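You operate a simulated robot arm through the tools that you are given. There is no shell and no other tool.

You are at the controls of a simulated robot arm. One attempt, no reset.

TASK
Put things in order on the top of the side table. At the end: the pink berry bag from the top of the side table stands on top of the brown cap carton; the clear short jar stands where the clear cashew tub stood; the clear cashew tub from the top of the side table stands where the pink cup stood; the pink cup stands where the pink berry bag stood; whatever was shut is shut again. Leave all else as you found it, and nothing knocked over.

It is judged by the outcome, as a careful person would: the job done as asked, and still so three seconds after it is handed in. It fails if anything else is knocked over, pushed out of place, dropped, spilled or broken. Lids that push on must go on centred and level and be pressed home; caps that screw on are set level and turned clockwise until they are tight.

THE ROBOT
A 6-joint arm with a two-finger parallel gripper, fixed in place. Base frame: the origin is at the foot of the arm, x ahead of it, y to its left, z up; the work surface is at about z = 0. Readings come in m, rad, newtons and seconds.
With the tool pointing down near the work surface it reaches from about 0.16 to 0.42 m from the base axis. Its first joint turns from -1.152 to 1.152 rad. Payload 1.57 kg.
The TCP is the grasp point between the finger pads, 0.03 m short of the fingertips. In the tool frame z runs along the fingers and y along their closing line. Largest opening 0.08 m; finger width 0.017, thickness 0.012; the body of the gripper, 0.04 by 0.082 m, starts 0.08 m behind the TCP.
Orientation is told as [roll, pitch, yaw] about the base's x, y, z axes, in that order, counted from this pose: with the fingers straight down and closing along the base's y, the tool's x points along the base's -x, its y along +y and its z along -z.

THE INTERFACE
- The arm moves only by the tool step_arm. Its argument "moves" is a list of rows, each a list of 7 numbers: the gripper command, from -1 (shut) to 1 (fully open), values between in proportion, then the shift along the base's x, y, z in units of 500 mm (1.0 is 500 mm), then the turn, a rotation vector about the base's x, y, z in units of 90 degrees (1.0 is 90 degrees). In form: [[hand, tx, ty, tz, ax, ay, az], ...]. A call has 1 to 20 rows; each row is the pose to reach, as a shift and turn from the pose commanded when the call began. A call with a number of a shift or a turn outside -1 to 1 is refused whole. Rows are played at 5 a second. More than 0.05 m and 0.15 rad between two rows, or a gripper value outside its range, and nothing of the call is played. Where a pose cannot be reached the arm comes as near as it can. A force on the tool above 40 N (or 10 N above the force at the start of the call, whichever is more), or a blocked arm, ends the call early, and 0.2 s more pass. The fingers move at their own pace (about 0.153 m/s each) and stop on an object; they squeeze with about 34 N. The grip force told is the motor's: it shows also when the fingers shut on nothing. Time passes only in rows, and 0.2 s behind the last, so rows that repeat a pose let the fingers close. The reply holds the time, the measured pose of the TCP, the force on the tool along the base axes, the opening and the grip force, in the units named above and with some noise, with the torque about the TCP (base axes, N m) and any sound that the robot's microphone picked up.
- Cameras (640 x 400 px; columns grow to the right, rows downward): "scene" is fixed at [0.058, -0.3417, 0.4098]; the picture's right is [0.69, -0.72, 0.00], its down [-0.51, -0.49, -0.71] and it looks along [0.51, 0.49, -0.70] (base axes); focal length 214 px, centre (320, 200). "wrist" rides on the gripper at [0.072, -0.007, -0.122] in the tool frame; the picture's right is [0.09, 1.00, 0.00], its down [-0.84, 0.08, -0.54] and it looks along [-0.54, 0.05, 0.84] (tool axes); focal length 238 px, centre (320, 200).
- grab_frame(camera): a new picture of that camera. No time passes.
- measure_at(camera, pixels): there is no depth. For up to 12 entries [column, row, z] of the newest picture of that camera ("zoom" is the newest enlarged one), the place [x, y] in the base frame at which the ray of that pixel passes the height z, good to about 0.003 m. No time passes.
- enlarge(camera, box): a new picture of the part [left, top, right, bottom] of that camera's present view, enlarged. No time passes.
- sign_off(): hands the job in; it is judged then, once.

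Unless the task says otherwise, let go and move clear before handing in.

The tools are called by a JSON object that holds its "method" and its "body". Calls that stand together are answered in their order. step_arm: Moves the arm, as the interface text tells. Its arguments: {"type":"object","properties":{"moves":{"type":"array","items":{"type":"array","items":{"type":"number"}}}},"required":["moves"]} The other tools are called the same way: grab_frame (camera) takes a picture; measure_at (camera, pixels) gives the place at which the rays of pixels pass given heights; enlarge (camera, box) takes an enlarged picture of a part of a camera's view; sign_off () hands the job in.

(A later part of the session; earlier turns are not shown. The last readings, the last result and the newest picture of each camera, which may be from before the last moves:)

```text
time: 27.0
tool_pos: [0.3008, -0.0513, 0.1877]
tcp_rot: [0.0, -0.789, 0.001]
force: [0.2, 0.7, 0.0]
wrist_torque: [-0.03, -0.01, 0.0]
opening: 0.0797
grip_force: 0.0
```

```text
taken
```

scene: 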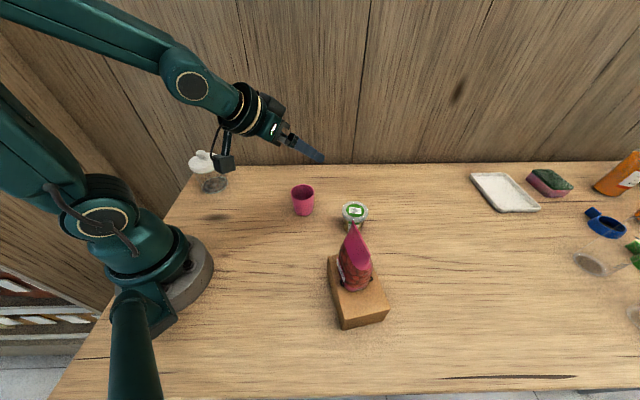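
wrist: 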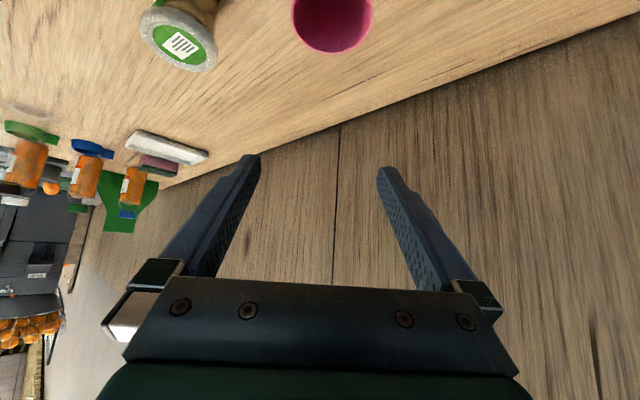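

The 45° outward tilt is reachable. Next I'll turn to the tub's bearing (yaw −27°, tilt 50°) and stop about 5 cm short of it, at a safe height, for a side view.

{"method": "step_arm", "body": {"moves": [[1, -0.0064, -0.0376, -0.02, -0.0026, -0.0109, -0.06], [1, -0.0128, -0.0752, -0.04, -0.0052, -0.0218, -0.12], [1, -0.0192, -0.1128, -0.065, -0.0079, -0.0328, -0.18], [1, -0.0256, -0.1504, -0.09, -0.0105, -0.0437, -0.24], [1, -0.032, -0.188, -0.12, -0.0131, -0.0546, -0.2999], [1, -0.032, -0.188, -0.15, -0.0131, -0.0546, -0.2999], [1, -0.032, -0.188, -0.176, -0.0131, -0.0546, -0.2999], [1, -0.032, -0.188, -0.176, -0.0131, -0.0546, -0.2999]]}}

{"method": "grab_frame", "body": {"camera": "wrist"}}

{"method": "grab_frame", "body": {"camera": "scene"}}

```text
time: 28.8
tool_pos: [0.2862, -0.1437, 0.1]
tcp_rot: [0.0, -0.874, -0.47]
force: [-0.1, -0.9, 0.0]
wrist_torque: [0.02, 0.0, 0.02]
opening: 0.08
grip_force: 0.0
out of reach, approached as far as the arm can: row 2, 3
```

```text
taken
```

wrist: 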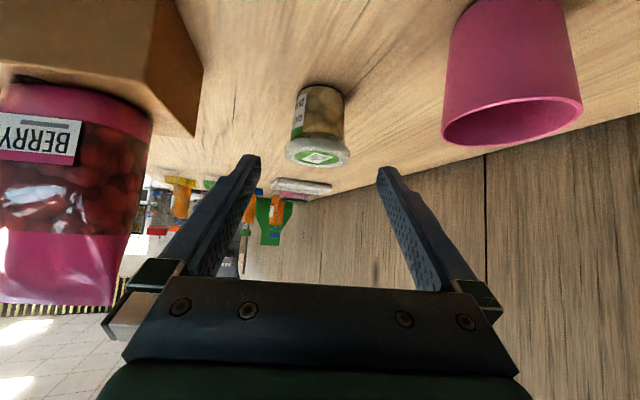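

```text
taken
```

scene: 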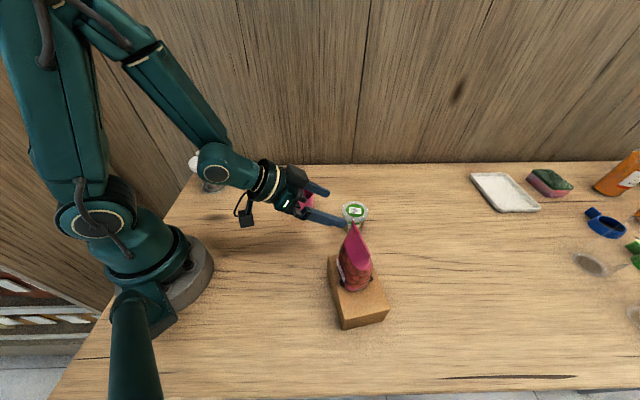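

The tub is seen from the side (wrist (318,125), upside-down: lid at row 152). The bag and cup stay clear on either side. I'll enlarge to measure the tub's lid and body.

{"method": "enlarge", "body": {"camera": "wrist", "box": [270, 75, 370, 175]}}

```text
4.00 times, centred on (320, 125) of wrist
```

zoom: 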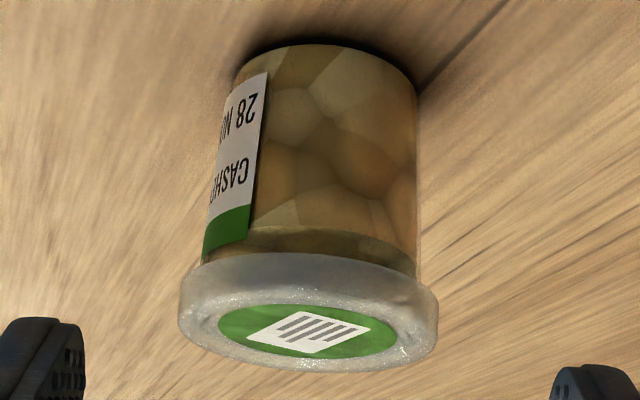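

The tub's lid skirt is about 1 cm deep and the body below is nearly straight, narrower than the lid by ~5 mm a side. Measuring its centre.

{"method": "measure_at", "body": {"camera": "zoom", "pixels": [[309, 332, 0.06], [218, 318, 0.06], [397, 335, 0.06], [309, 303, 0.06], [309, 361, 0.06], [325, 44, 0.0], [235, 90, 0.005], [417, 90, 0.005], [418, 240, 0.045], [310, 370, 0.06]]}}

{"method": "enlarge", "body": {"camera": "scene", "box": [320, 190, 390, 245]}}

```text
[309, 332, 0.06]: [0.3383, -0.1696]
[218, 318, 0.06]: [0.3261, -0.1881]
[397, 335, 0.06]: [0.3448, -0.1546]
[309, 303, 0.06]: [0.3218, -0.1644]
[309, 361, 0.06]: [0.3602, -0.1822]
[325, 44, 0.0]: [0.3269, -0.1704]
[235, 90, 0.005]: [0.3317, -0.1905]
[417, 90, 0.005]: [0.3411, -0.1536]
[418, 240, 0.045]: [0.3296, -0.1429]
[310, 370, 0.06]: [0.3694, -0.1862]
```

```text
7.27 times, centred on (355, 218) of scene
```

zoom: 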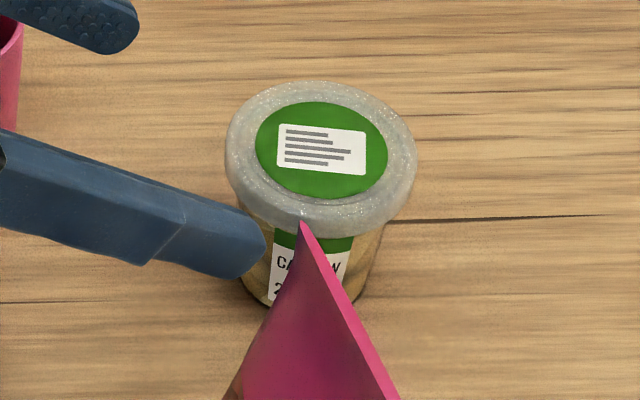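

Lateral alignment is within about 2 mm and the tub's axis is ≈0.386 m out. I'll descend along the tool axis so the fingers straddle the tub body below the lid, still open.

{"method": "step_arm", "body": {"moves": [[1, -0.0025, -0.0004, -0.025, 0, 0, 0], [1, -0.005, -0.0008, -0.0508, 0, 0, 0], [1, 0.011, -0.0089, -0.0658, 0, 0, 0], [1, 0.027, -0.017, -0.0808, 0, 0, 0], [1, 0.043, -0.0252, -0.0958, 0, 0, 0], [1, 0.059, -0.0334, -0.1108, 0, 0, 0], [1, 0.075, -0.0415, -0.1258, 0, 0, 0], [1, 0.091, -0.0496, -0.1408, 0, 0, 0], [1, 0.091, -0.0496, -0.1408, 0, 0, 0]]}}

{"method": "grab_frame", "body": {"camera": "wrist"}}

{"method": "grab_frame", "body": {"camera": "scene"}}

{"method": "enlarge", "body": {"camera": "scene", "box": [280, 150, 410, 260]}}

```text
time: 30.8
tool_pos: [0.333, -0.1707, 0.0289]
tcp_rot: [0.001, -0.875, -0.47]
force: [-0.2, 0.0, 0.1]
wrist_torque: [0.0, 0.02, 0.04]
opening: 0.08
grip_force: 0.1
out of reach, approached as far as the arm can: row 1, 2
```

```text
taken
```

wrist: 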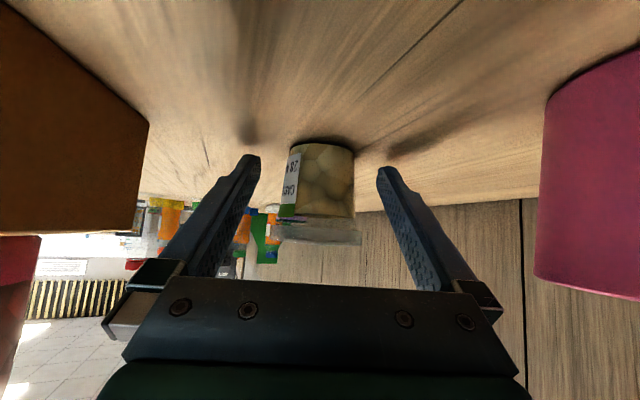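

```text
taken
```

scene: 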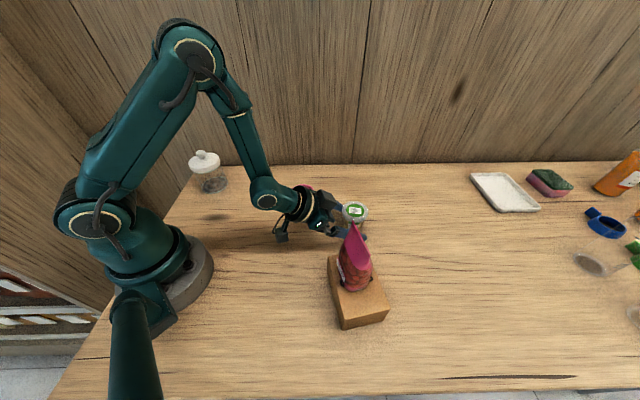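

```text
3.64 times, centred on (345, 205) of scene
```

zoom: 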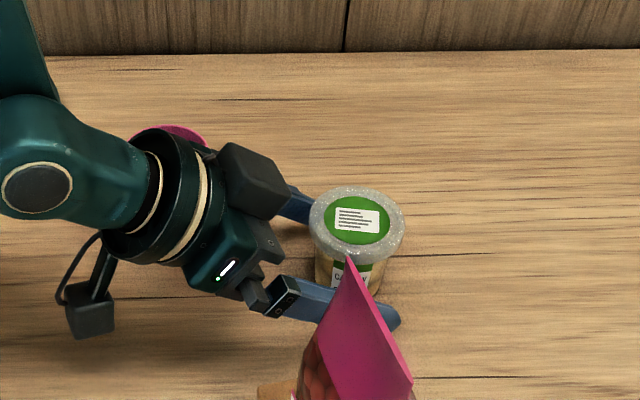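

The fingers straddle the tub's body below the lid, centred (wrist columns 280–360 between tips at 255 and 378), with no contact force. Closing now.

{"method": "step_arm", "body": {"moves": [[0.5, 0, 0, 0, 0, 0, 0], [0.25, 0, 0, 0, 0, 0, 0], [0.05, 0, 0, 0, 0, 0, 0], [0, 0, 0, 0, 0, 0, 0], [0, 0, 0, 0, 0, 0, 0]]}}

{"method": "grab_frame", "body": {"camera": "wrist"}}

{"method": "enlarge", "body": {"camera": "scene", "box": [280, 150, 410, 260]}}

```text
time: 32.0
tool_pos: [0.3324, -0.1694, 0.0288]
tcp_rot: [0.001, -0.875, -0.469]
force: [-0.4, 0.1, -0.2]
wrist_torque: [-0.02, -0.02, 0.02]
opening: 0.0462
grip_force: 34.2
```

```text
taken
```

wrist: 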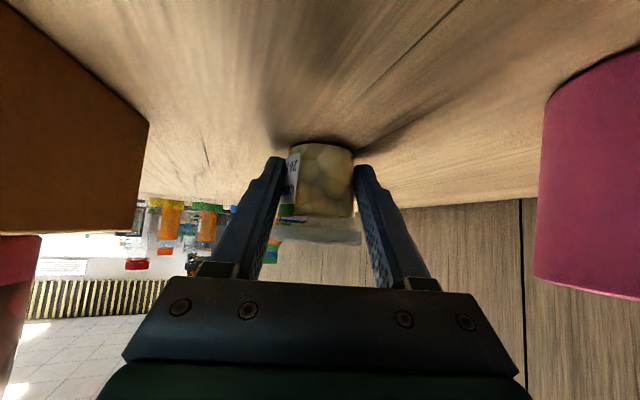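

```text
3.64 times, centred on (345, 205) of scene
```

zoom: 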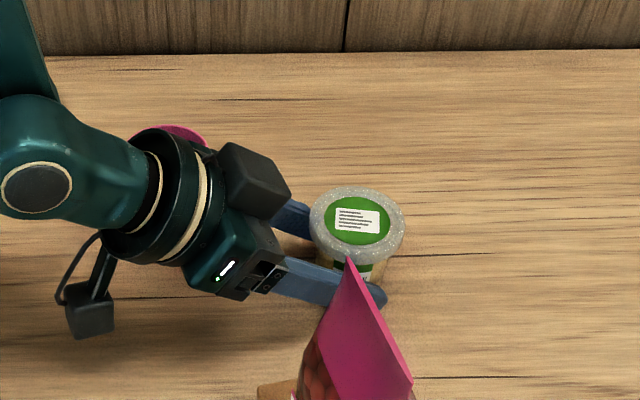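

Gripped on the body at 0.0462 m, 34 N, lid untouched. I'll lift it straight up and check.

{"method": "step_arm", "body": {"moves": [[0, 0, 0, 0.006, 0, 0, 0], [0, 0, 0, 0.016, 0, 0, 0], [0, 0, 0, 0.036, 0, 0, 0], [0, 0, 0, 0.066, 0, 0, 0], [0, 0, 0, 0.1, 0, 0, 0], [0, 0, 0, 0.14, 0, 0, 0], [0, 0, 0, 0.175, 0, 0, 0], [0, 0, 0, 0.202, 0, 0, 0], [0, 0, 0, 0.202, 0, 0, 0]]}}

{"method": "grab_frame", "body": {"camera": "wrist"}}

{"method": "grab_frame", "body": {"camera": "scene"}}

```text
time: 34.0
tool_pos: [0.3311, -0.1695, 0.1306]
tcp_rot: [0.002, -0.874, -0.47]
force: [-0.4, -0.7, -1.3]
wrist_torque: [-0.01, 0.01, -0.02]
opening: 0.0462
grip_force: 33.8
```

```text
taken
```

wrist: 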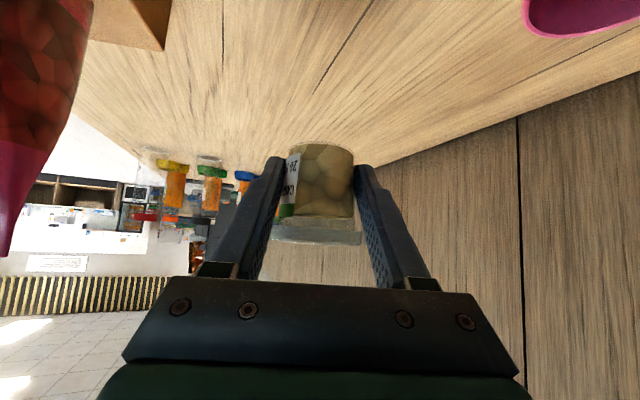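

```text
taken
```

scene: 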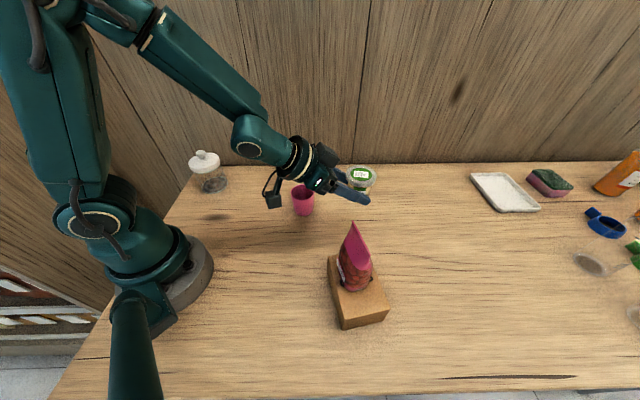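

The tub is lifted level and firm (about 1.3 N). I'll swing it past the cup at height, via (0.335,-0.04), turning the tool counter-clockwise as I go.

{"method": "step_arm", "body": {"moves": [[0, 0.005, 0.0324, 0, 0, 0, 0.0673], [0, 0.01, 0.0648, 0, 0, 0, 0.1345], [0, 0.015, 0.0971, 0, 0, 0, 0.2018], [0, 0.018, 0.1295, 0, 0, 0, 0.269], [0, 0.017, 0.1619, 0, 0, 0, 0.3363], [0, 0.014, 0.1943, 0, 0, 0, 0.4035], [0, 0.011, 0.2266, 0, 0, 0, 0.4708], [0, 0.0078, 0.259, 0, 0, 0, 0.538], [0, 0.0078, 0.259, 0, 0, 0, 0.538]]}}

{"method": "grab_frame", "body": {"camera": "wrist"}}

{"method": "grab_frame", "body": {"camera": "scene"}}

```text
time: 36.0
tool_pos: [0.3354, -0.0407, 0.1311]
tcp_rot: [0.001, -0.875, 0.375]
force: [0.5, 0.1, -2.3]
wrist_torque: [-0.03, 0.01, -0.02]
opening: 0.0467
grip_force: 34.6
```

```text
taken
```

wrist: 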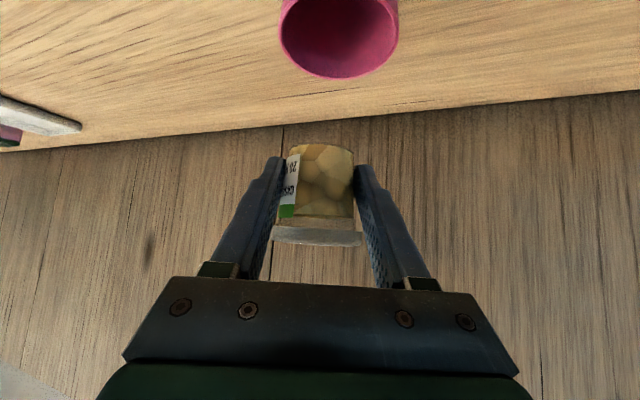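

```text
taken
```

scene: 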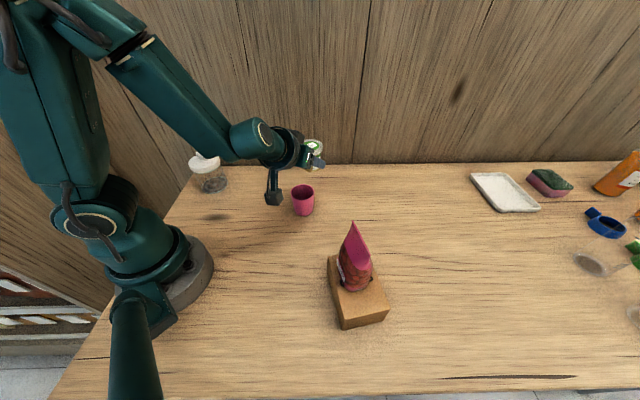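

Swing is going well and the tub is still level in the hand. Continuing to above the cup's old spot (TCP target (0.256,0.094), yaw 70°).

{"method": "step_arm", "body": {"moves": [[0, -0.0176, 0.03, 0, 0, 0, 0.0599], [0, -0.0352, 0.06, 0, 0, 0, 0.1198], [0, -0.0529, 0.09, 0, 0, 0, 0.1797], [0, -0.0705, 0.12, 0, 0, 0, 0.2396], [0, -0.0881, 0.15, 0, 0, 0, 0.2994], [0, -0.1057, 0.18, 0, 0, 0, 0.3593], [0, -0.1234, 0.21, 0, 0, 0, 0.4192], [0, -0.141, 0.24, 0, 0, 0, 0.4791], [0, -0.1586, 0.27, 0, 0, 0, 0.539], [0, -0.1586, 0.27, 0, 0, 0, 0.539]]}}

{"method": "grab_frame", "body": {"camera": "wrist"}}

{"method": "grab_frame", "body": {"camera": "scene"}}

```text
time: 38.2
tool_pos: [0.2562, 0.095, 0.1306]
tcp_rot: [0.0, -0.874, 1.223]
force: [0.1, -0.7, -1.1]
wrist_torque: [-0.05, 0.02, -0.05]
opening: 0.0464
grip_force: 34.6
```

```text
taken
```

wrist: 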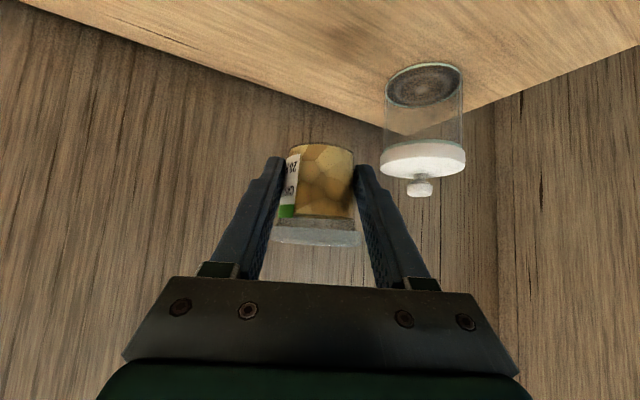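

```text
taken
```

scene: 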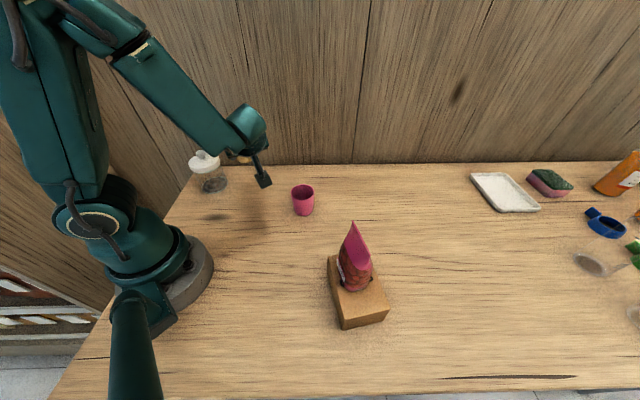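

The tub is over the cup's old spot, with the jar well clear to the right of the view (wrist (425,120)). I'll lower it by the same 0.101 m, slowing at the end.

{"method": "step_arm", "body": {"moves": [[0, 0, 0, -0.03, 0, 0, 0], [0, 0, 0, -0.07, 0, 0, 0], [0, 0, 0, -0.11, 0, 0, 0], [0, 0, 0, -0.145, 0, 0, 0], [0, 0, 0, -0.17, 0, 0, 0], [0, 0, 0, -0.186, 0, 0, 0], [0, 0, 0, -0.195, 0, 0, 0], [0, 0, 0, -0.199, 0, 0, 0], [0, 0, 0, -0.201, 0, 0, 0], [0, 0, 0, -0.201, 0, 0, 0]]}}

{"method": "grab_frame", "body": {"camera": "wrist"}}

{"method": "grab_frame", "body": {"camera": "scene"}}

```text
time: 40.4
tool_pos: [0.2561, 0.0959, 0.0299]
tcp_rot: [0.0, -0.874, 1.223]
force: [-0.5, -0.2, -0.7]
wrist_torque: [-0.01, -0.04, -0.02]
opening: 0.0465
grip_force: 34.1
```

```text
taken
```

wrist: 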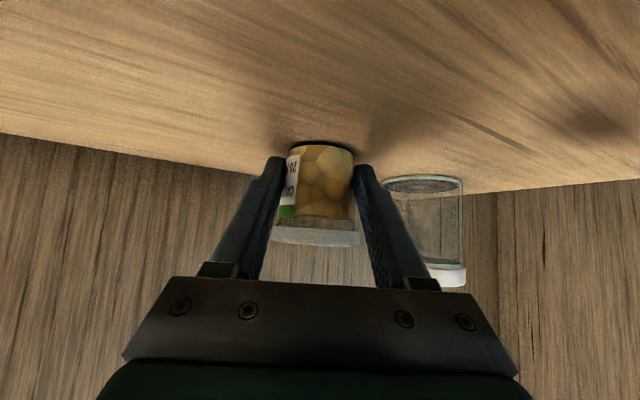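

```text
taken
```

scene: 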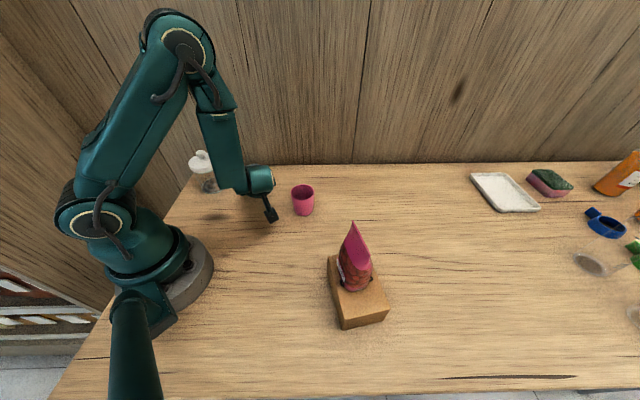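

No contact yet at z=0.030 (force −0.7 N, about the tub's weight). I'll lower another couple of millimetres and watch the force.

{"method": "step_arm", "body": {"moves": [[0, 0, 0, -0.001, 0, 0, 0], [0, 0, 0, -0.002, 0, 0, 0], [0, 0, 0, -0.002, 0, 0, 0]]}}

```text
time: 41.2
tool_pos: [0.2566, 0.0947, 0.0284]
tcp_rot: [0.0, -0.875, 1.223]
force: [-0.5, -0.2, -1.2]
wrist_torque: [-0.01, 0.0, -0.02]
opening: 0.0461
grip_force: 34.3
```

{"method": "step_arm", "body": {"moves": [[0, 0, 0, -0.001, 0, 0, 0], [0, 0, 0, -0.002, 0, 0, 0], [0, 0, 0, -0.002, 0, 0, 0]]}}

{"method": "enlarge", "body": {"camera": "wrist", "box": [250, 110, 400, 260]}}

```text
time: 42.0
tool_pos: [0.2566, 0.0944, 0.0285]
tcp_rot: [-0.002, -0.876, 1.226]
force: [-1.2, -0.2, 12.6]
wrist_torque: [0.08, 0.04, 0.04]
opening: 0.0464
grip_force: 33.8
```

```text
2.67 times, centred on (325, 185) of wrist
```

zoom: 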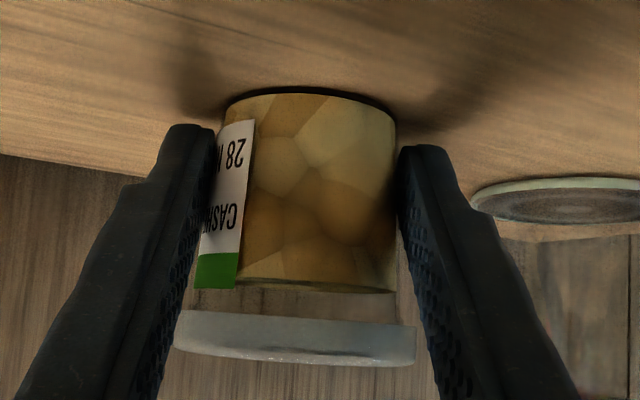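

Touchdown: 12.6 N. I'll ease up half a millimetre, open slowly, then back out along the tool axis and up.

{"method": "step_arm", "body": {"moves": [[0, 0, 0, 0.0015, 0, 0, 0], [0.2, 0, 0, 0.0015, 0, 0, 0], [0.4, 0, 0, 0.0015, 0, 0, 0], [0.7, 0, 0, 0.0015, 0, 0, 0], [1, 0, 0, 0.0015, 0, 0, 0], [1, 0, 0, 0.0015, 0, 0, 0], [1, -0.0105, -0.0288, 0.0272, 0, 0, 0], [1, -0.021, -0.0576, 0.0529, 0, 0, 0], [1, -0.0315, -0.0864, 0.0786, 0, 0, 0], [1, -0.042, -0.1152, 0.1043, 0, 0, 0], [1, -0.042, -0.1152, 0.17, 0, 0, 0], [1, -0.042, -0.1152, 0.23, 0, 0, 0], [1, -0.042, -0.1152, 0.23, 0, 0, 0]]}}

{"method": "grab_frame", "body": {"camera": "wrist"}}

{"method": "grab_frame", "body": {"camera": "scene"}}

```text
time: 44.8
tool_pos: [0.2358, 0.0374, 0.1429]
tcp_rot: [0.0, -0.875, 1.222]
force: [-0.2, -0.6, 0.8]
wrist_torque: [0.03, -0.01, 0.0]
opening: 0.0798
grip_force: 0.0
```

```text
taken
```

wrist: 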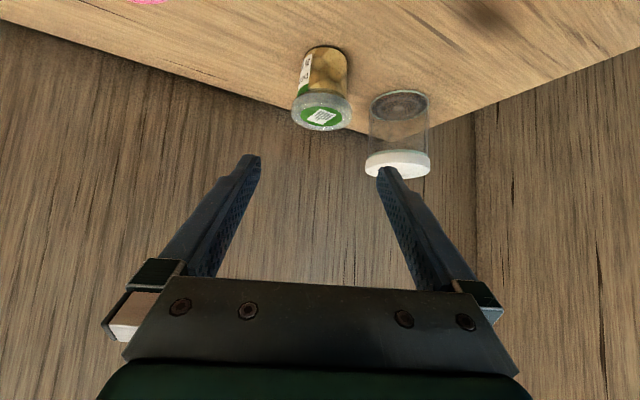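

```text
taken
```

scene: 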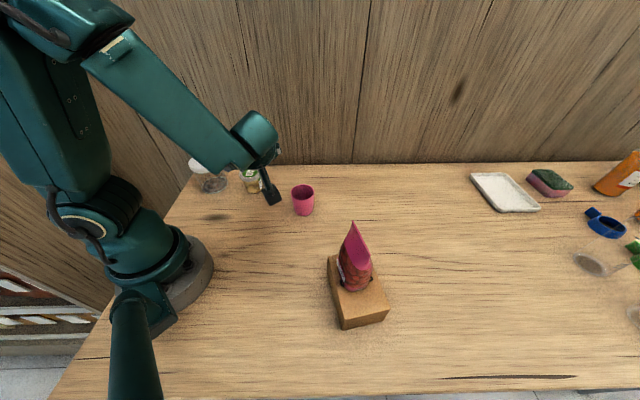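

The tub stands upright with its lid on (wrist (322,90)). I'll measure where it ended up and measure the jar from this side view.

{"method": "enlarge", "body": {"camera": "wrist", "box": [270, 30, 450, 190]}}

```text
2.50 times, centred on (360, 110) of wrist
```

zoom: 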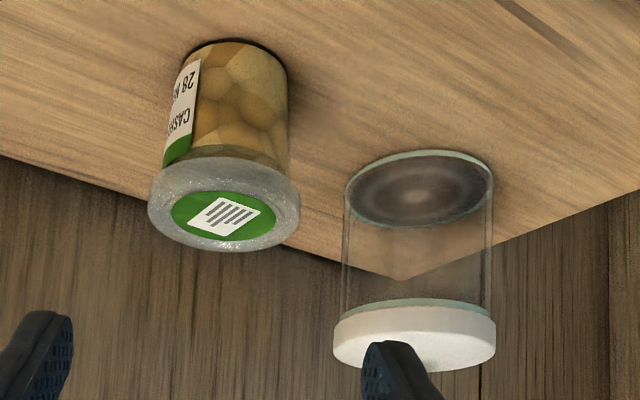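

Measuring jar base (centre ≈(419,190)) and tub lid disc (centre ≈(229,216)).

{"method": "measure_at", "body": {"camera": "zoom", "pixels": [[419, 190, 0.0], [345, 205, 0.0], [494, 180, 0.0], [445, 150, 0.0], [396, 229, 0.0], [229, 216, 0.06], [171, 212, 0.06], [288, 216, 0.06], [230, 191, 0.06], [228, 240, 0.06], [237, 40, 0.0], [488, 300, 0.065]]}}

```text
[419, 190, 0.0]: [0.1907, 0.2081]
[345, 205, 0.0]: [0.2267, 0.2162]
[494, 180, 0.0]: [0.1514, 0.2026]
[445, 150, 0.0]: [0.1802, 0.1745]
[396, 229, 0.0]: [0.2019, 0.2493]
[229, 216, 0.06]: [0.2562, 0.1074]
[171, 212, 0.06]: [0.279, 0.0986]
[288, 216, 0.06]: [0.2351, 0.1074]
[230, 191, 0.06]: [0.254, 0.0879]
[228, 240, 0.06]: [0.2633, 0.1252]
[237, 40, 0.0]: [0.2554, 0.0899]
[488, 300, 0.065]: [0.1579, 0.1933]
```

The tub ended at ≈(0.259,0.107), right on the cup's old spot. The jar's width matters for a 0.08 m hand, so I'll measure it in tighter zooms.

{"method": "enlarge", "body": {"camera": "wrist", "box": [360, 80, 440, 130]}}

```text
8.00 times, centred on (400, 105) of wrist
```

zoom: 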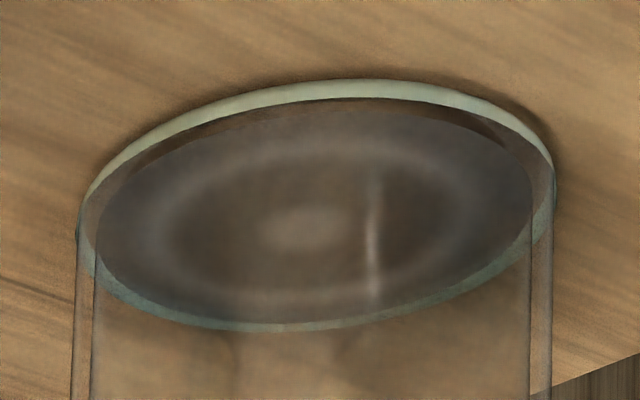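

Bearings give a jar body ≈0.070–0.0735 m wide centred ≈(0.190,0.209), so 3–5 mm spare each side. I'll line up on it from the −y side (yaw 88°, same 50° tilt), staying clear of the tub, and check alignment before going in.

{"method": "step_arm", "body": {"moves": [[1, -0.016, 0.03, 0, 0, 0, 0.04], [1, -0.032, 0.065, 0, 0, 0, 0.08], [1, -0.05, 0.105, 0, 0, 0, 0.12], [1, -0.07, 0.145, 0, 0, 0, 0.16], [1, -0.0958, 0.19, -0.01, 0, 0, 0.2], [1, -0.0958, 0.21, -0.06, 0, 0, 0.2], [1, -0.0958, 0.2206, -0.117, 0, 0, 0.2], [1, -0.0958, 0.2206, -0.117, 0, 0, 0.2]]}}

{"method": "grab_frame", "body": {"camera": "wrist"}}

{"method": "grab_frame", "body": {"camera": "scene"}}

```text
time: 46.6
tool_pos: [0.2114, 0.1427, 0.0873]
tcp_rot: [0.001, -0.874, 1.536]
force: [0.4, -1.3, 0.9]
wrist_torque: [0.05, 0.01, -0.02]
opening: 0.0798
grip_force: 0.1
out of reach, approached as far as the arm can: row 5, 6, 7, 8
```

```text
taken
```

wrist: 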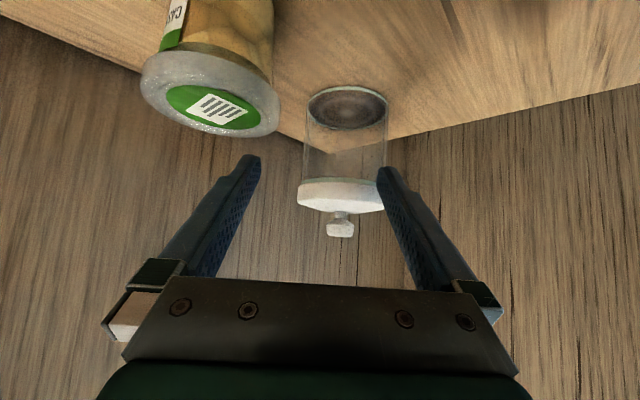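

```text
taken
```

scene: 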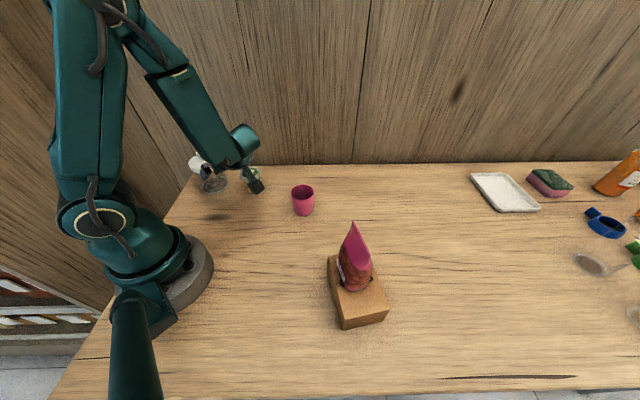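

The arm can't get close enough at this bearing/tilt (stopped at (0.211,0.143)), with nothing touched. The jar is nicely visible side-on though (wrist (345,150)), so I'll measure its profile before choosing a gentler tilt.

{"method": "enlarge", "body": {"camera": "wrist", "box": [280, 70, 410, 250]}}

```text
2.22 times, centred on (345, 160) of wrist
```

zoom: 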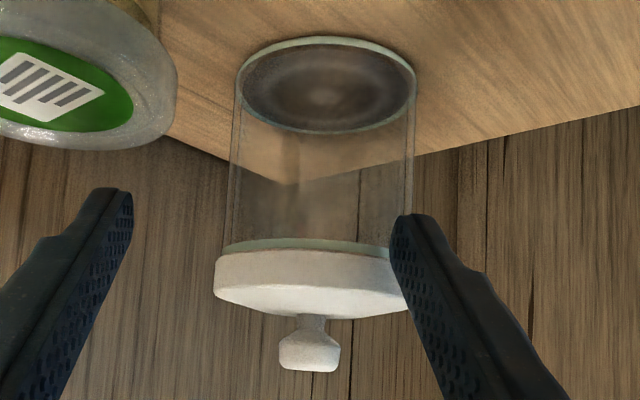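

The jar profile: lid skirt from z≈0.071 to 0.085, knob up to ≈0.117. A 35° tilt still clears the lid and brings the wrist further out, so I'll back off upward and switch to yaw 98°, tilt 35°.

{"method": "step_arm", "body": {"moves": [[1, 0, -0.03, 0.05, 0, 0, 0], [1, 0, -0.045, 0.1, 0, 0, 0], [1, 0, -0.045, 0.125, 0, 0, 0], [1, -0.005, -0.035, 0.125, -0.0419, -0.0022, 0.0276], [1, -0.01, -0.025, 0.125, -0.0837, -0.0044, 0.0552], [1, -0.016, -0.015, 0.125, -0.1256, -0.0066, 0.0828], [1, -0.022, -0.005, 0.125, -0.1674, -0.0088, 0.1104], [1, -0.022, -0.005, 0.125, -0.1674, -0.0088, 0.1104]]}}

{"method": "grab_frame", "body": {"camera": "wrist"}}

{"method": "grab_frame", "body": {"camera": "scene"}}

```text
time: 48.4
tool_pos: [0.2002, 0.1417, 0.1506]
tcp_rot: [0.001, -0.611, 1.71]
force: [-0.6, 0.0, -0.4]
wrist_torque: [0.03, -0.02, -0.03]
opening: 0.0799
grip_force: 0.1
```

```text
taken
```

wrist: 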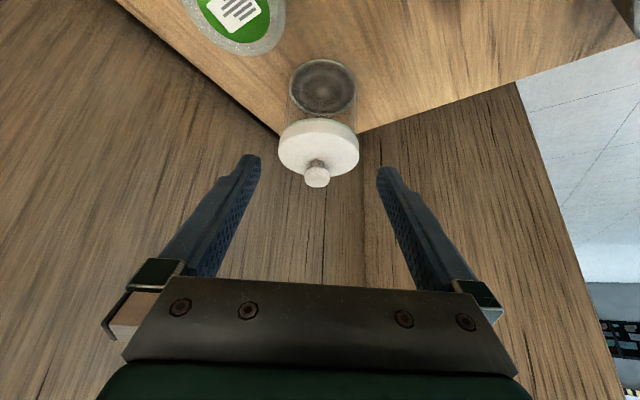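

```text
taken
```

scene: 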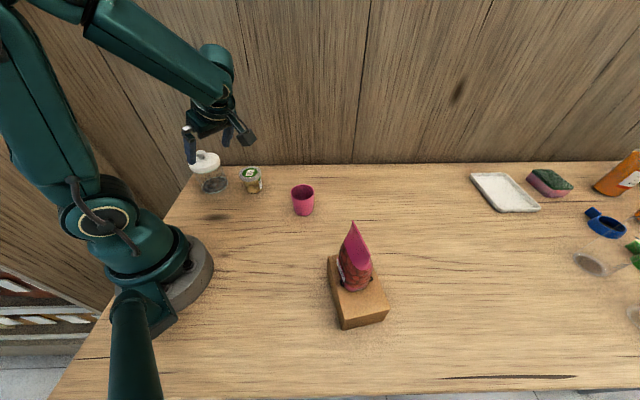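

This orientation is reachable and the jar is nearly centred in the view (base (323,87), lid (318,147)). Measuring it once more for exact centring.

{"method": "enlarge", "body": {"camera": "wrist", "box": [270, 50, 370, 200]}}

```text
2.67 times, centred on (320, 125) of wrist
```

zoom: 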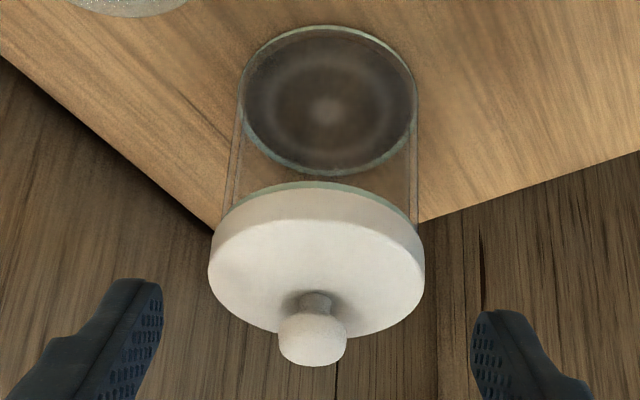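

Measuring base centre (328,99) and edges plus lid edges (208,270)/(425,275).

{"method": "measure_at", "body": {"camera": "zoom", "pixels": [[328, 99, 0.0], [238, 102, 0.0], [418, 97, 0.0], [327, 26, 0.0], [327, 175, 0.0], [208, 270, 0.085], [425, 275, 0.085], [317, 272, 0.085], [238, 120, 0.01], [418, 120, 0.01]]}}

```text
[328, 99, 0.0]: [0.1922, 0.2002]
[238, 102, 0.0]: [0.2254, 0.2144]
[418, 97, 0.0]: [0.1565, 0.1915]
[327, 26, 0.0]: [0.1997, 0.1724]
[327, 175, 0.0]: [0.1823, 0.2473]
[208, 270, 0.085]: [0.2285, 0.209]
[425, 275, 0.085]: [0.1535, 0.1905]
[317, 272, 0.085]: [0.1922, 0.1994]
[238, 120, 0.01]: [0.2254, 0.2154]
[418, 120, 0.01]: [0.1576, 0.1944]
```

Jar centre refined to (0.1905,0.2085), lid ≈0.077 wide. I'll move to the start of the approach line, 8 cm back along the tool axis, and check centring.

{"method": "step_arm", "body": {"moves": [[1, -0.002, 0.012, -0.034, 0, 0, 0], [1, -0.004, 0.024, -0.068, 0, 0, 0], [1, -0.0058, 0.0366, -0.1012, 0, 0, 0], [1, -0.0058, 0.0366, -0.1012, 0, 0, 0]]}}

{"method": "grab_frame", "body": {"camera": "wrist"}}

{"method": "enlarge", "body": {"camera": "scene", "box": [160, 60, 320, 220]}}

```text
time: 49.4
tool_pos: [0.1972, 0.1599, 0.0992]
tcp_rot: [0.001, -0.611, 1.711]
force: [0.0, 0.2, 0.1]
wrist_torque: [-0.01, -0.01, 0.04]
opening: 0.08
grip_force: 0.0
```

```text
taken
```

wrist: 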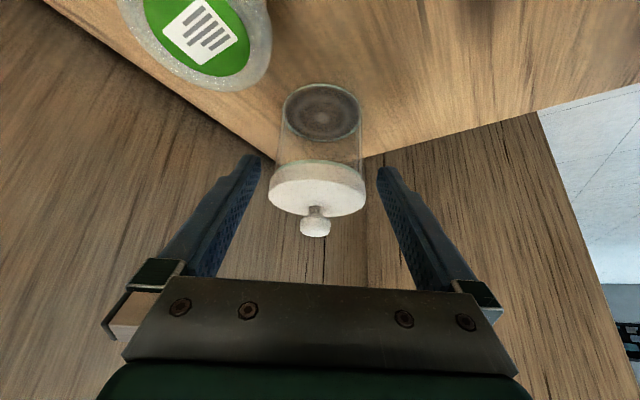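

```text
2.50 times, centred on (240, 140) of scene
```

zoom: 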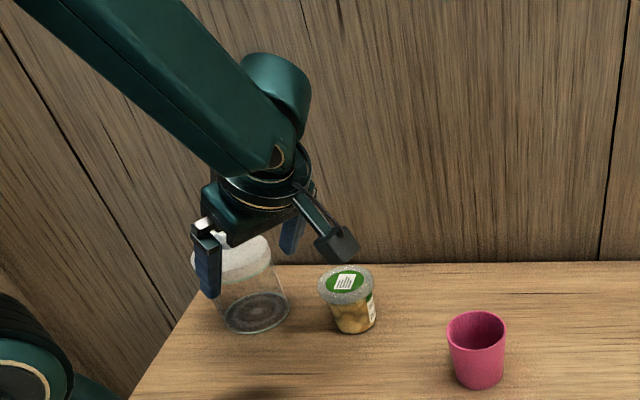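

The jar is centred between the finger tips (lid 268–367, tips 258/378), and the camera head is well above the tub. Going in along the tool axis, first half.

{"method": "step_arm", "body": {"moves": [[1, -0.0016, 0.0114, -0.0164, 0, 0, 0], [1, -0.0032, 0.0228, -0.0328, 0, 0, 0], [1, -0.0048, 0.0341, -0.0491, 0, 0, 0], [1, -0.0064, 0.0455, -0.0655, 0, 0, 0], [1, -0.0064, 0.0455, -0.0655, 0, 0, 0]]}}

{"method": "grab_frame", "body": {"camera": "wrist"}}

{"method": "enlarge", "body": {"camera": "scene", "box": [160, 100, 300, 220]}}

```text
time: 50.6
tool_pos: [0.1942, 0.1836, 0.0658]
tcp_rot: [0.0, -0.61, 1.71]
force: [0.4, -0.4, 0.6]
wrist_torque: [0.01, 0.0, -0.01]
opening: 0.0803
grip_force: 0.1
```

```text
taken
```

wrist: 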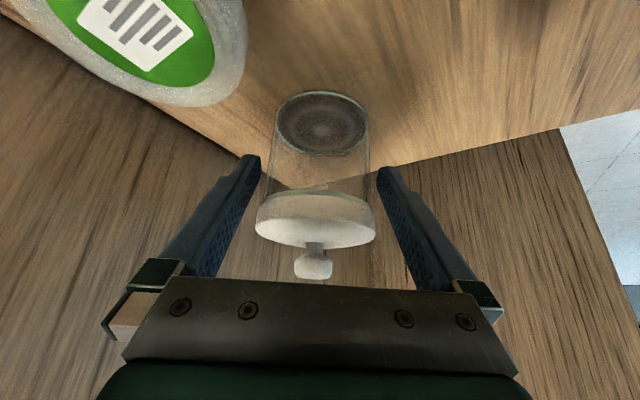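

```text
3.33 times, centred on (230, 160) of scene
```

zoom: 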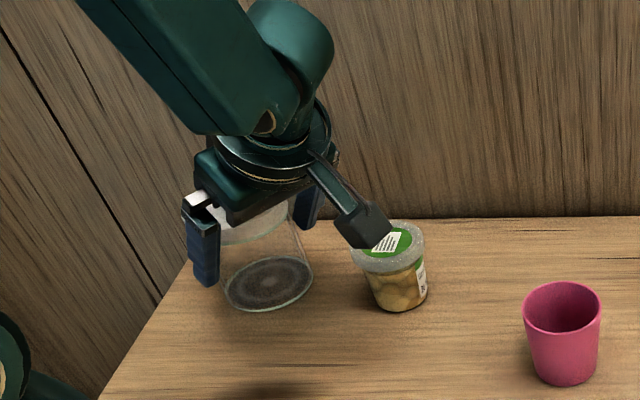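

Centred to within about 1 mm. Before the second half I'll check the camera head (zoom (362,225)) against the tub's position.

{"method": "measure_at", "body": {"camera": "zoom", "pixels": [[362, 225, 0.124], [375, 248, 0.105], [375, 248, 0.115], [392, 233, 0.115], [350, 243, 0.11], [388, 243, 0.06], [392, 310, 0.0]]}}

```text
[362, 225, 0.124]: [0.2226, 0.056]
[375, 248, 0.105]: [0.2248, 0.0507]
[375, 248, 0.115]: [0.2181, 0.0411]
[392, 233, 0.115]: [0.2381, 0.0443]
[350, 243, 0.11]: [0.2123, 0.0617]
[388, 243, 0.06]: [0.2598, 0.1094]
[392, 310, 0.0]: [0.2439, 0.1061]
```

The camera head will end at about z≥0.075 over (0.217,0.079), above and beside the tub (lid top 0.06), so it's safe. Completing the approach.

{"method": "step_arm", "body": {"moves": [[1, -0.0016, 0.0114, -0.0164, 0, 0, 0], [1, -0.0032, 0.0228, -0.0328, 0, 0, 0], [1, -0.0048, 0.0341, -0.0475, 0, 0, 0], [1, -0.0064, 0.0455, -0.0635, 0, 0, 0], [1, -0.0064, 0.0455, -0.0635, 0, 0, 0]]}}

{"method": "grab_frame", "body": {"camera": "wrist"}}

{"method": "enlarge", "body": {"camera": "scene", "box": [160, 100, 300, 220]}}

```text
time: 51.8
tool_pos: [0.1889, 0.2066, 0.0342]
tcp_rot: [0.0, -0.61, 1.711]
force: [-0.5, 0.0, -0.3]
wrist_torque: [-0.03, 0.02, 0.03]
opening: 0.0799
grip_force: 0.2
```

```text
taken
```

wrist: 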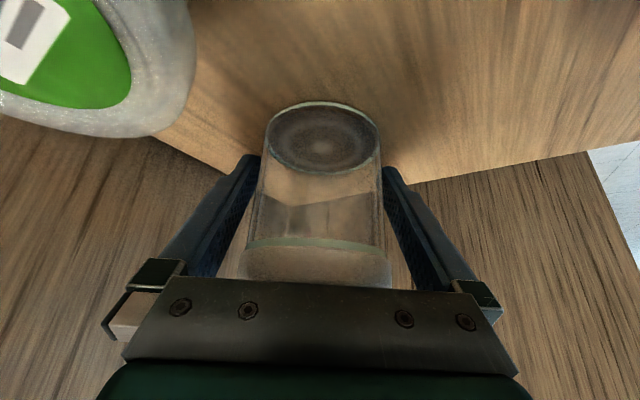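

```text
3.33 times, centred on (230, 160) of scene
```

zoom: 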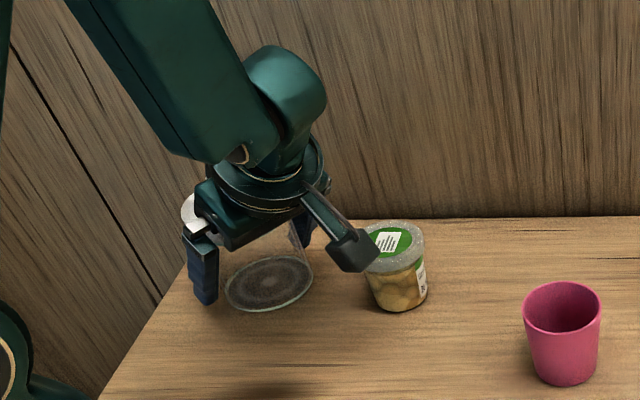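

The fingers straddle the jar's body with no contact (body 265–382 between the pads). Closing gently.

{"method": "step_arm", "body": {"moves": [[0.92, 0, 0, 0, 0, 0, 0], [0.86, 0, 0, 0, 0, 0, 0], [0.8, 0, 0, 0, 0, 0, 0], [0.7, 0, 0, 0, 0, 0, 0], [0.6, 0, 0, 0, 0, 0, 0], [0.6, 0, 0, 0, 0, 0, 0]]}}

{"method": "grab_frame", "body": {"camera": "wrist"}}

{"method": "enlarge", "body": {"camera": "scene", "box": [160, 100, 300, 220]}}

```text
time: 53.2
tool_pos: [0.1892, 0.206, 0.0346]
tcp_rot: [0.001, -0.611, 1.711]
force: [1.4, 0.7, 1.3]
wrist_torque: [-0.02, 0.04, -0.01]
opening: 0.0714
grip_force: 33.9
```

```text
taken
```

wrist: 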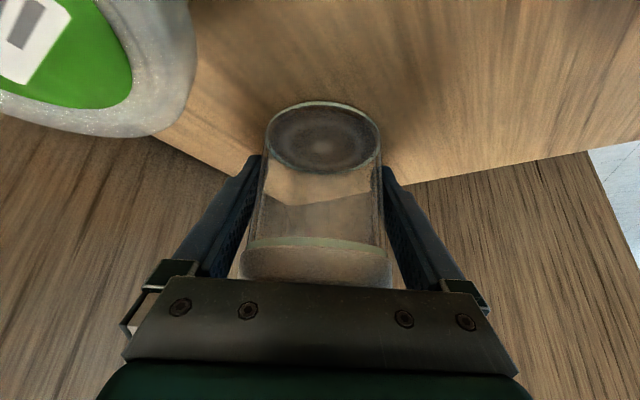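

```text
3.33 times, centred on (230, 160) of scene
```

zoom: 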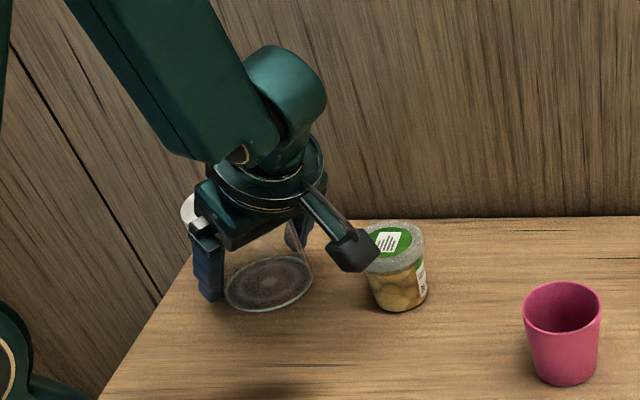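

Gripped: 0.0714 m, 33.9 N on the glass body. I'll lift 1.5 cm slowly and check for slip.

{"method": "step_arm", "body": {"moves": [[0.4, 0, 0, 0.004, 0, 0, 0], [0.4, 0, 0, 0.01, 0, 0, 0], [0.4, 0, 0, 0.02, 0, 0, 0], [0.4, 0, 0, 0.03, 0, 0, 0], [0.4, 0, 0, 0.03, 0, 0, 0]]}}

{"method": "grab_frame", "body": {"camera": "wrist"}}

{"method": "enlarge", "body": {"camera": "scene", "box": [160, 100, 300, 220]}}

```text
time: 54.4
tool_pos: [0.1896, 0.2047, 0.0502]
tcp_rot: [0.001, -0.613, 1.711]
force: [-0.4, 0.6, -1.9]
wrist_torque: [0.0, 0.03, 0.03]
opening: 0.0712
grip_force: 34.3
```

```text
taken
```

wrist: 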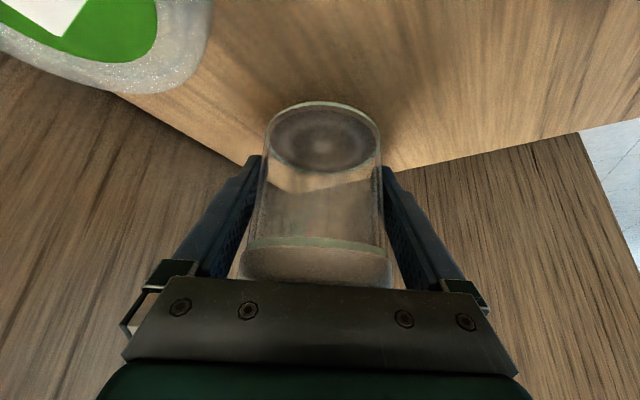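

```text
3.33 times, centred on (230, 160) of scene
```

zoom: 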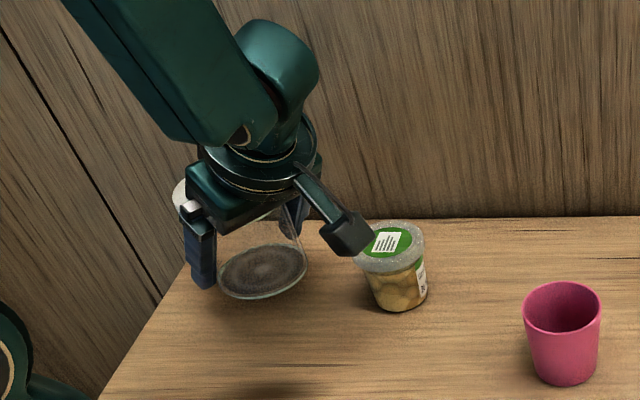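

The jar with its lid is up, no slip (0.0712 m, about 2 N). Continuing up to carrying height.

{"method": "step_arm", "body": {"moves": [[0.4, 0, 0, 0.02, 0, 0, 0], [0.4, 0, 0, 0.05, 0, 0, 0], [0.4, 0, 0, 0.085, 0, 0, 0], [0.4, 0, 0, 0.12, 0, 0, 0], [0.4, 0, 0, 0.155, 0, 0, 0], [0.4, 0, 0, 0.18, 0, 0, 0], [0.4, 0, 0, 0.19, 0, 0, 0], [0.4, 0, 0, 0.19, 0, 0, 0]]}}

{"method": "grab_frame", "body": {"camera": "wrist"}}

{"method": "grab_frame", "body": {"camera": "scene"}}

```text
time: 56.2
tool_pos: [0.19, 0.2056, 0.1448]
tcp_rot: [-0.001, -0.611, 1.71]
force: [0.3, 0.8, -2.8]
wrist_torque: [-0.02, 0.01, 0.02]
opening: 0.0716
grip_force: 34.0
```

```text
taken
```

wrist: 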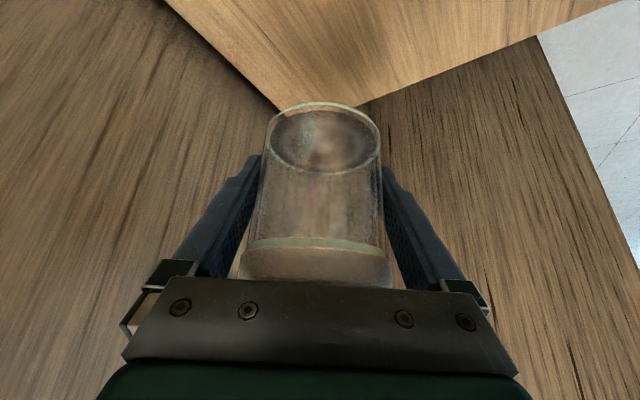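

```text
taken
```

scene: 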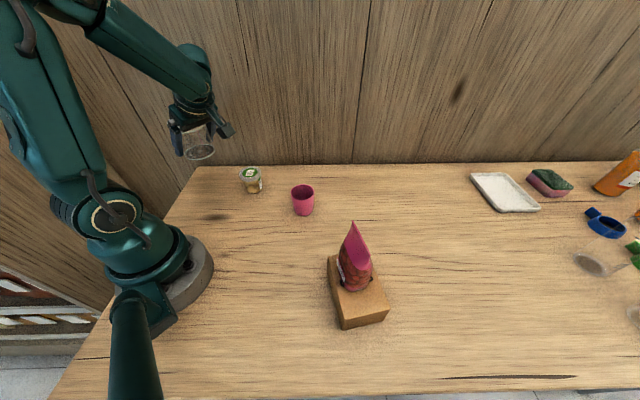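

The jar hangs level and unchanged in the grip (base ellipse still at rows 102–170). I'll carry it over the tub in a gentle arc, turning clockwise.

{"method": "step_arm", "body": {"moves": [[0.4, 0.01, -0.012, 0, 0, 0, -0.03], [0.4, 0.028, -0.033, 0, 0, 0, -0.075], [0.4, 0.048, -0.057, 0, 0, 0, -0.128], [0.4, 0.069, -0.081, 0, 0, 0, -0.183], [0.4, 0.09, -0.106, 0, 0, 0, -0.239], [0.4, 0.111, -0.13, 0, 0, 0, -0.295], [0.4, 0.132, -0.155, 0, 0, 0, -0.35], [0.4, 0.152, -0.178, 0, 0, 0, -0.403], [0.4, 0.17, -0.199, 0, 0, 0, -0.451], [0.4, 0.18, -0.211, 0, 0, 0, -0.4778], [0.4, 0.18, -0.211, 0, 0, 0, -0.4778]]}}

{"method": "grab_frame", "body": {"camera": "wrist"}}

{"method": "grab_frame", "body": {"camera": "scene"}}

```text
time: 58.6
tool_pos: [0.2814, 0.0991, 0.1445]
tcp_rot: [0.0, -0.611, 0.957]
force: [0.0, -0.5, -2.0]
wrist_torque: [0.0, -0.01, -0.04]
opening: 0.0714
grip_force: 34.0
```

```text
taken
```

wrist: 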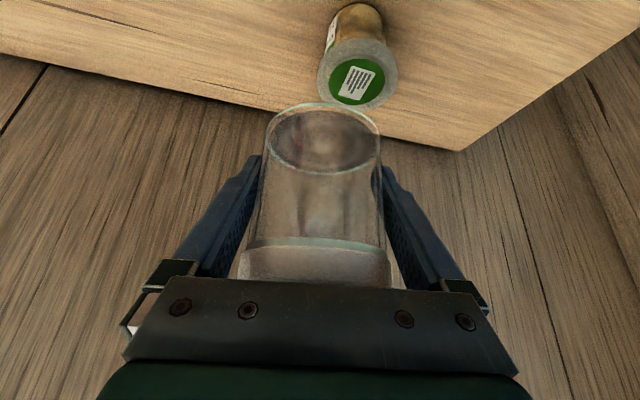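

```text
taken
```

scene: 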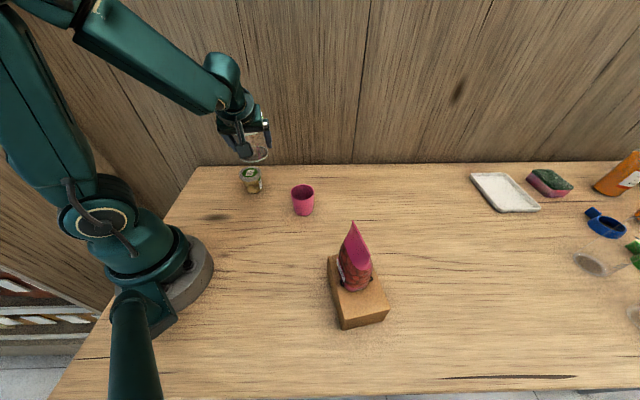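

Still firm and level. Next leg: past the cup at height, to about (0.33,-0.03), yaw 12°.

{"method": "step_arm", "body": {"moves": [[0.4, 0.006, -0.015, 0, 0, 0, -0.03], [0.4, 0.016, -0.041, 0, 0, 0, -0.075], [0.4, 0.027, -0.069, 0, 0, 0, -0.128], [0.4, 0.038, -0.099, 0, 0, 0, -0.183], [0.4, 0.049, -0.129, 0, 0, 0, -0.239], [0.4, 0.06, -0.159, 0, 0, 0, -0.295], [0.4, 0.071, -0.189, 0, 0, 0, -0.35], [0.4, 0.082, -0.218, 0, 0, 0, -0.403], [0.4, 0.091, -0.243, 0, 0, 0, -0.45], [0.4, 0.097, -0.258, 0, 0, 0, -0.476], [0.4, 0.097, -0.258, 0, 0, 0, -0.476]]}}

{"method": "grab_frame", "body": {"camera": "wrist"}}

{"method": "grab_frame", "body": {"camera": "scene"}}

```text
time: 61.0
tool_pos: [0.331, -0.0294, 0.1445]
tcp_rot: [-0.001, -0.611, 0.213]
force: [-0.1, 0.2, -2.1]
wrist_torque: [0.01, -0.01, -0.02]
opening: 0.0712
grip_force: 34.0
```

```text
taken
```

wrist: 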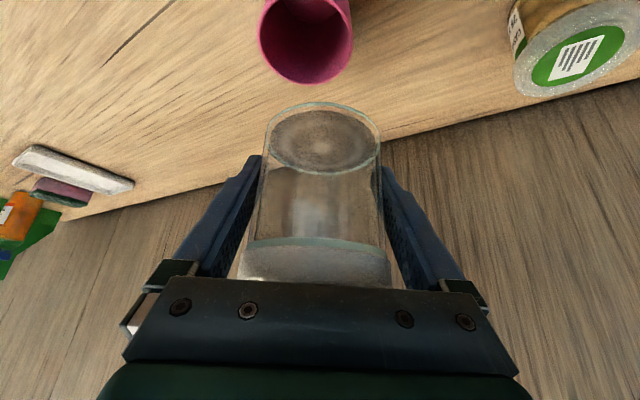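

```text
taken
```

scene: 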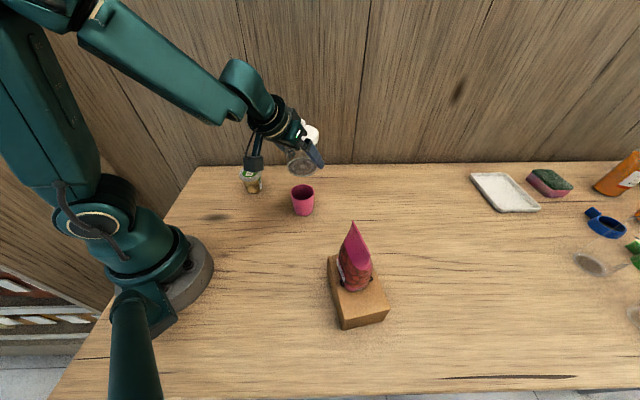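

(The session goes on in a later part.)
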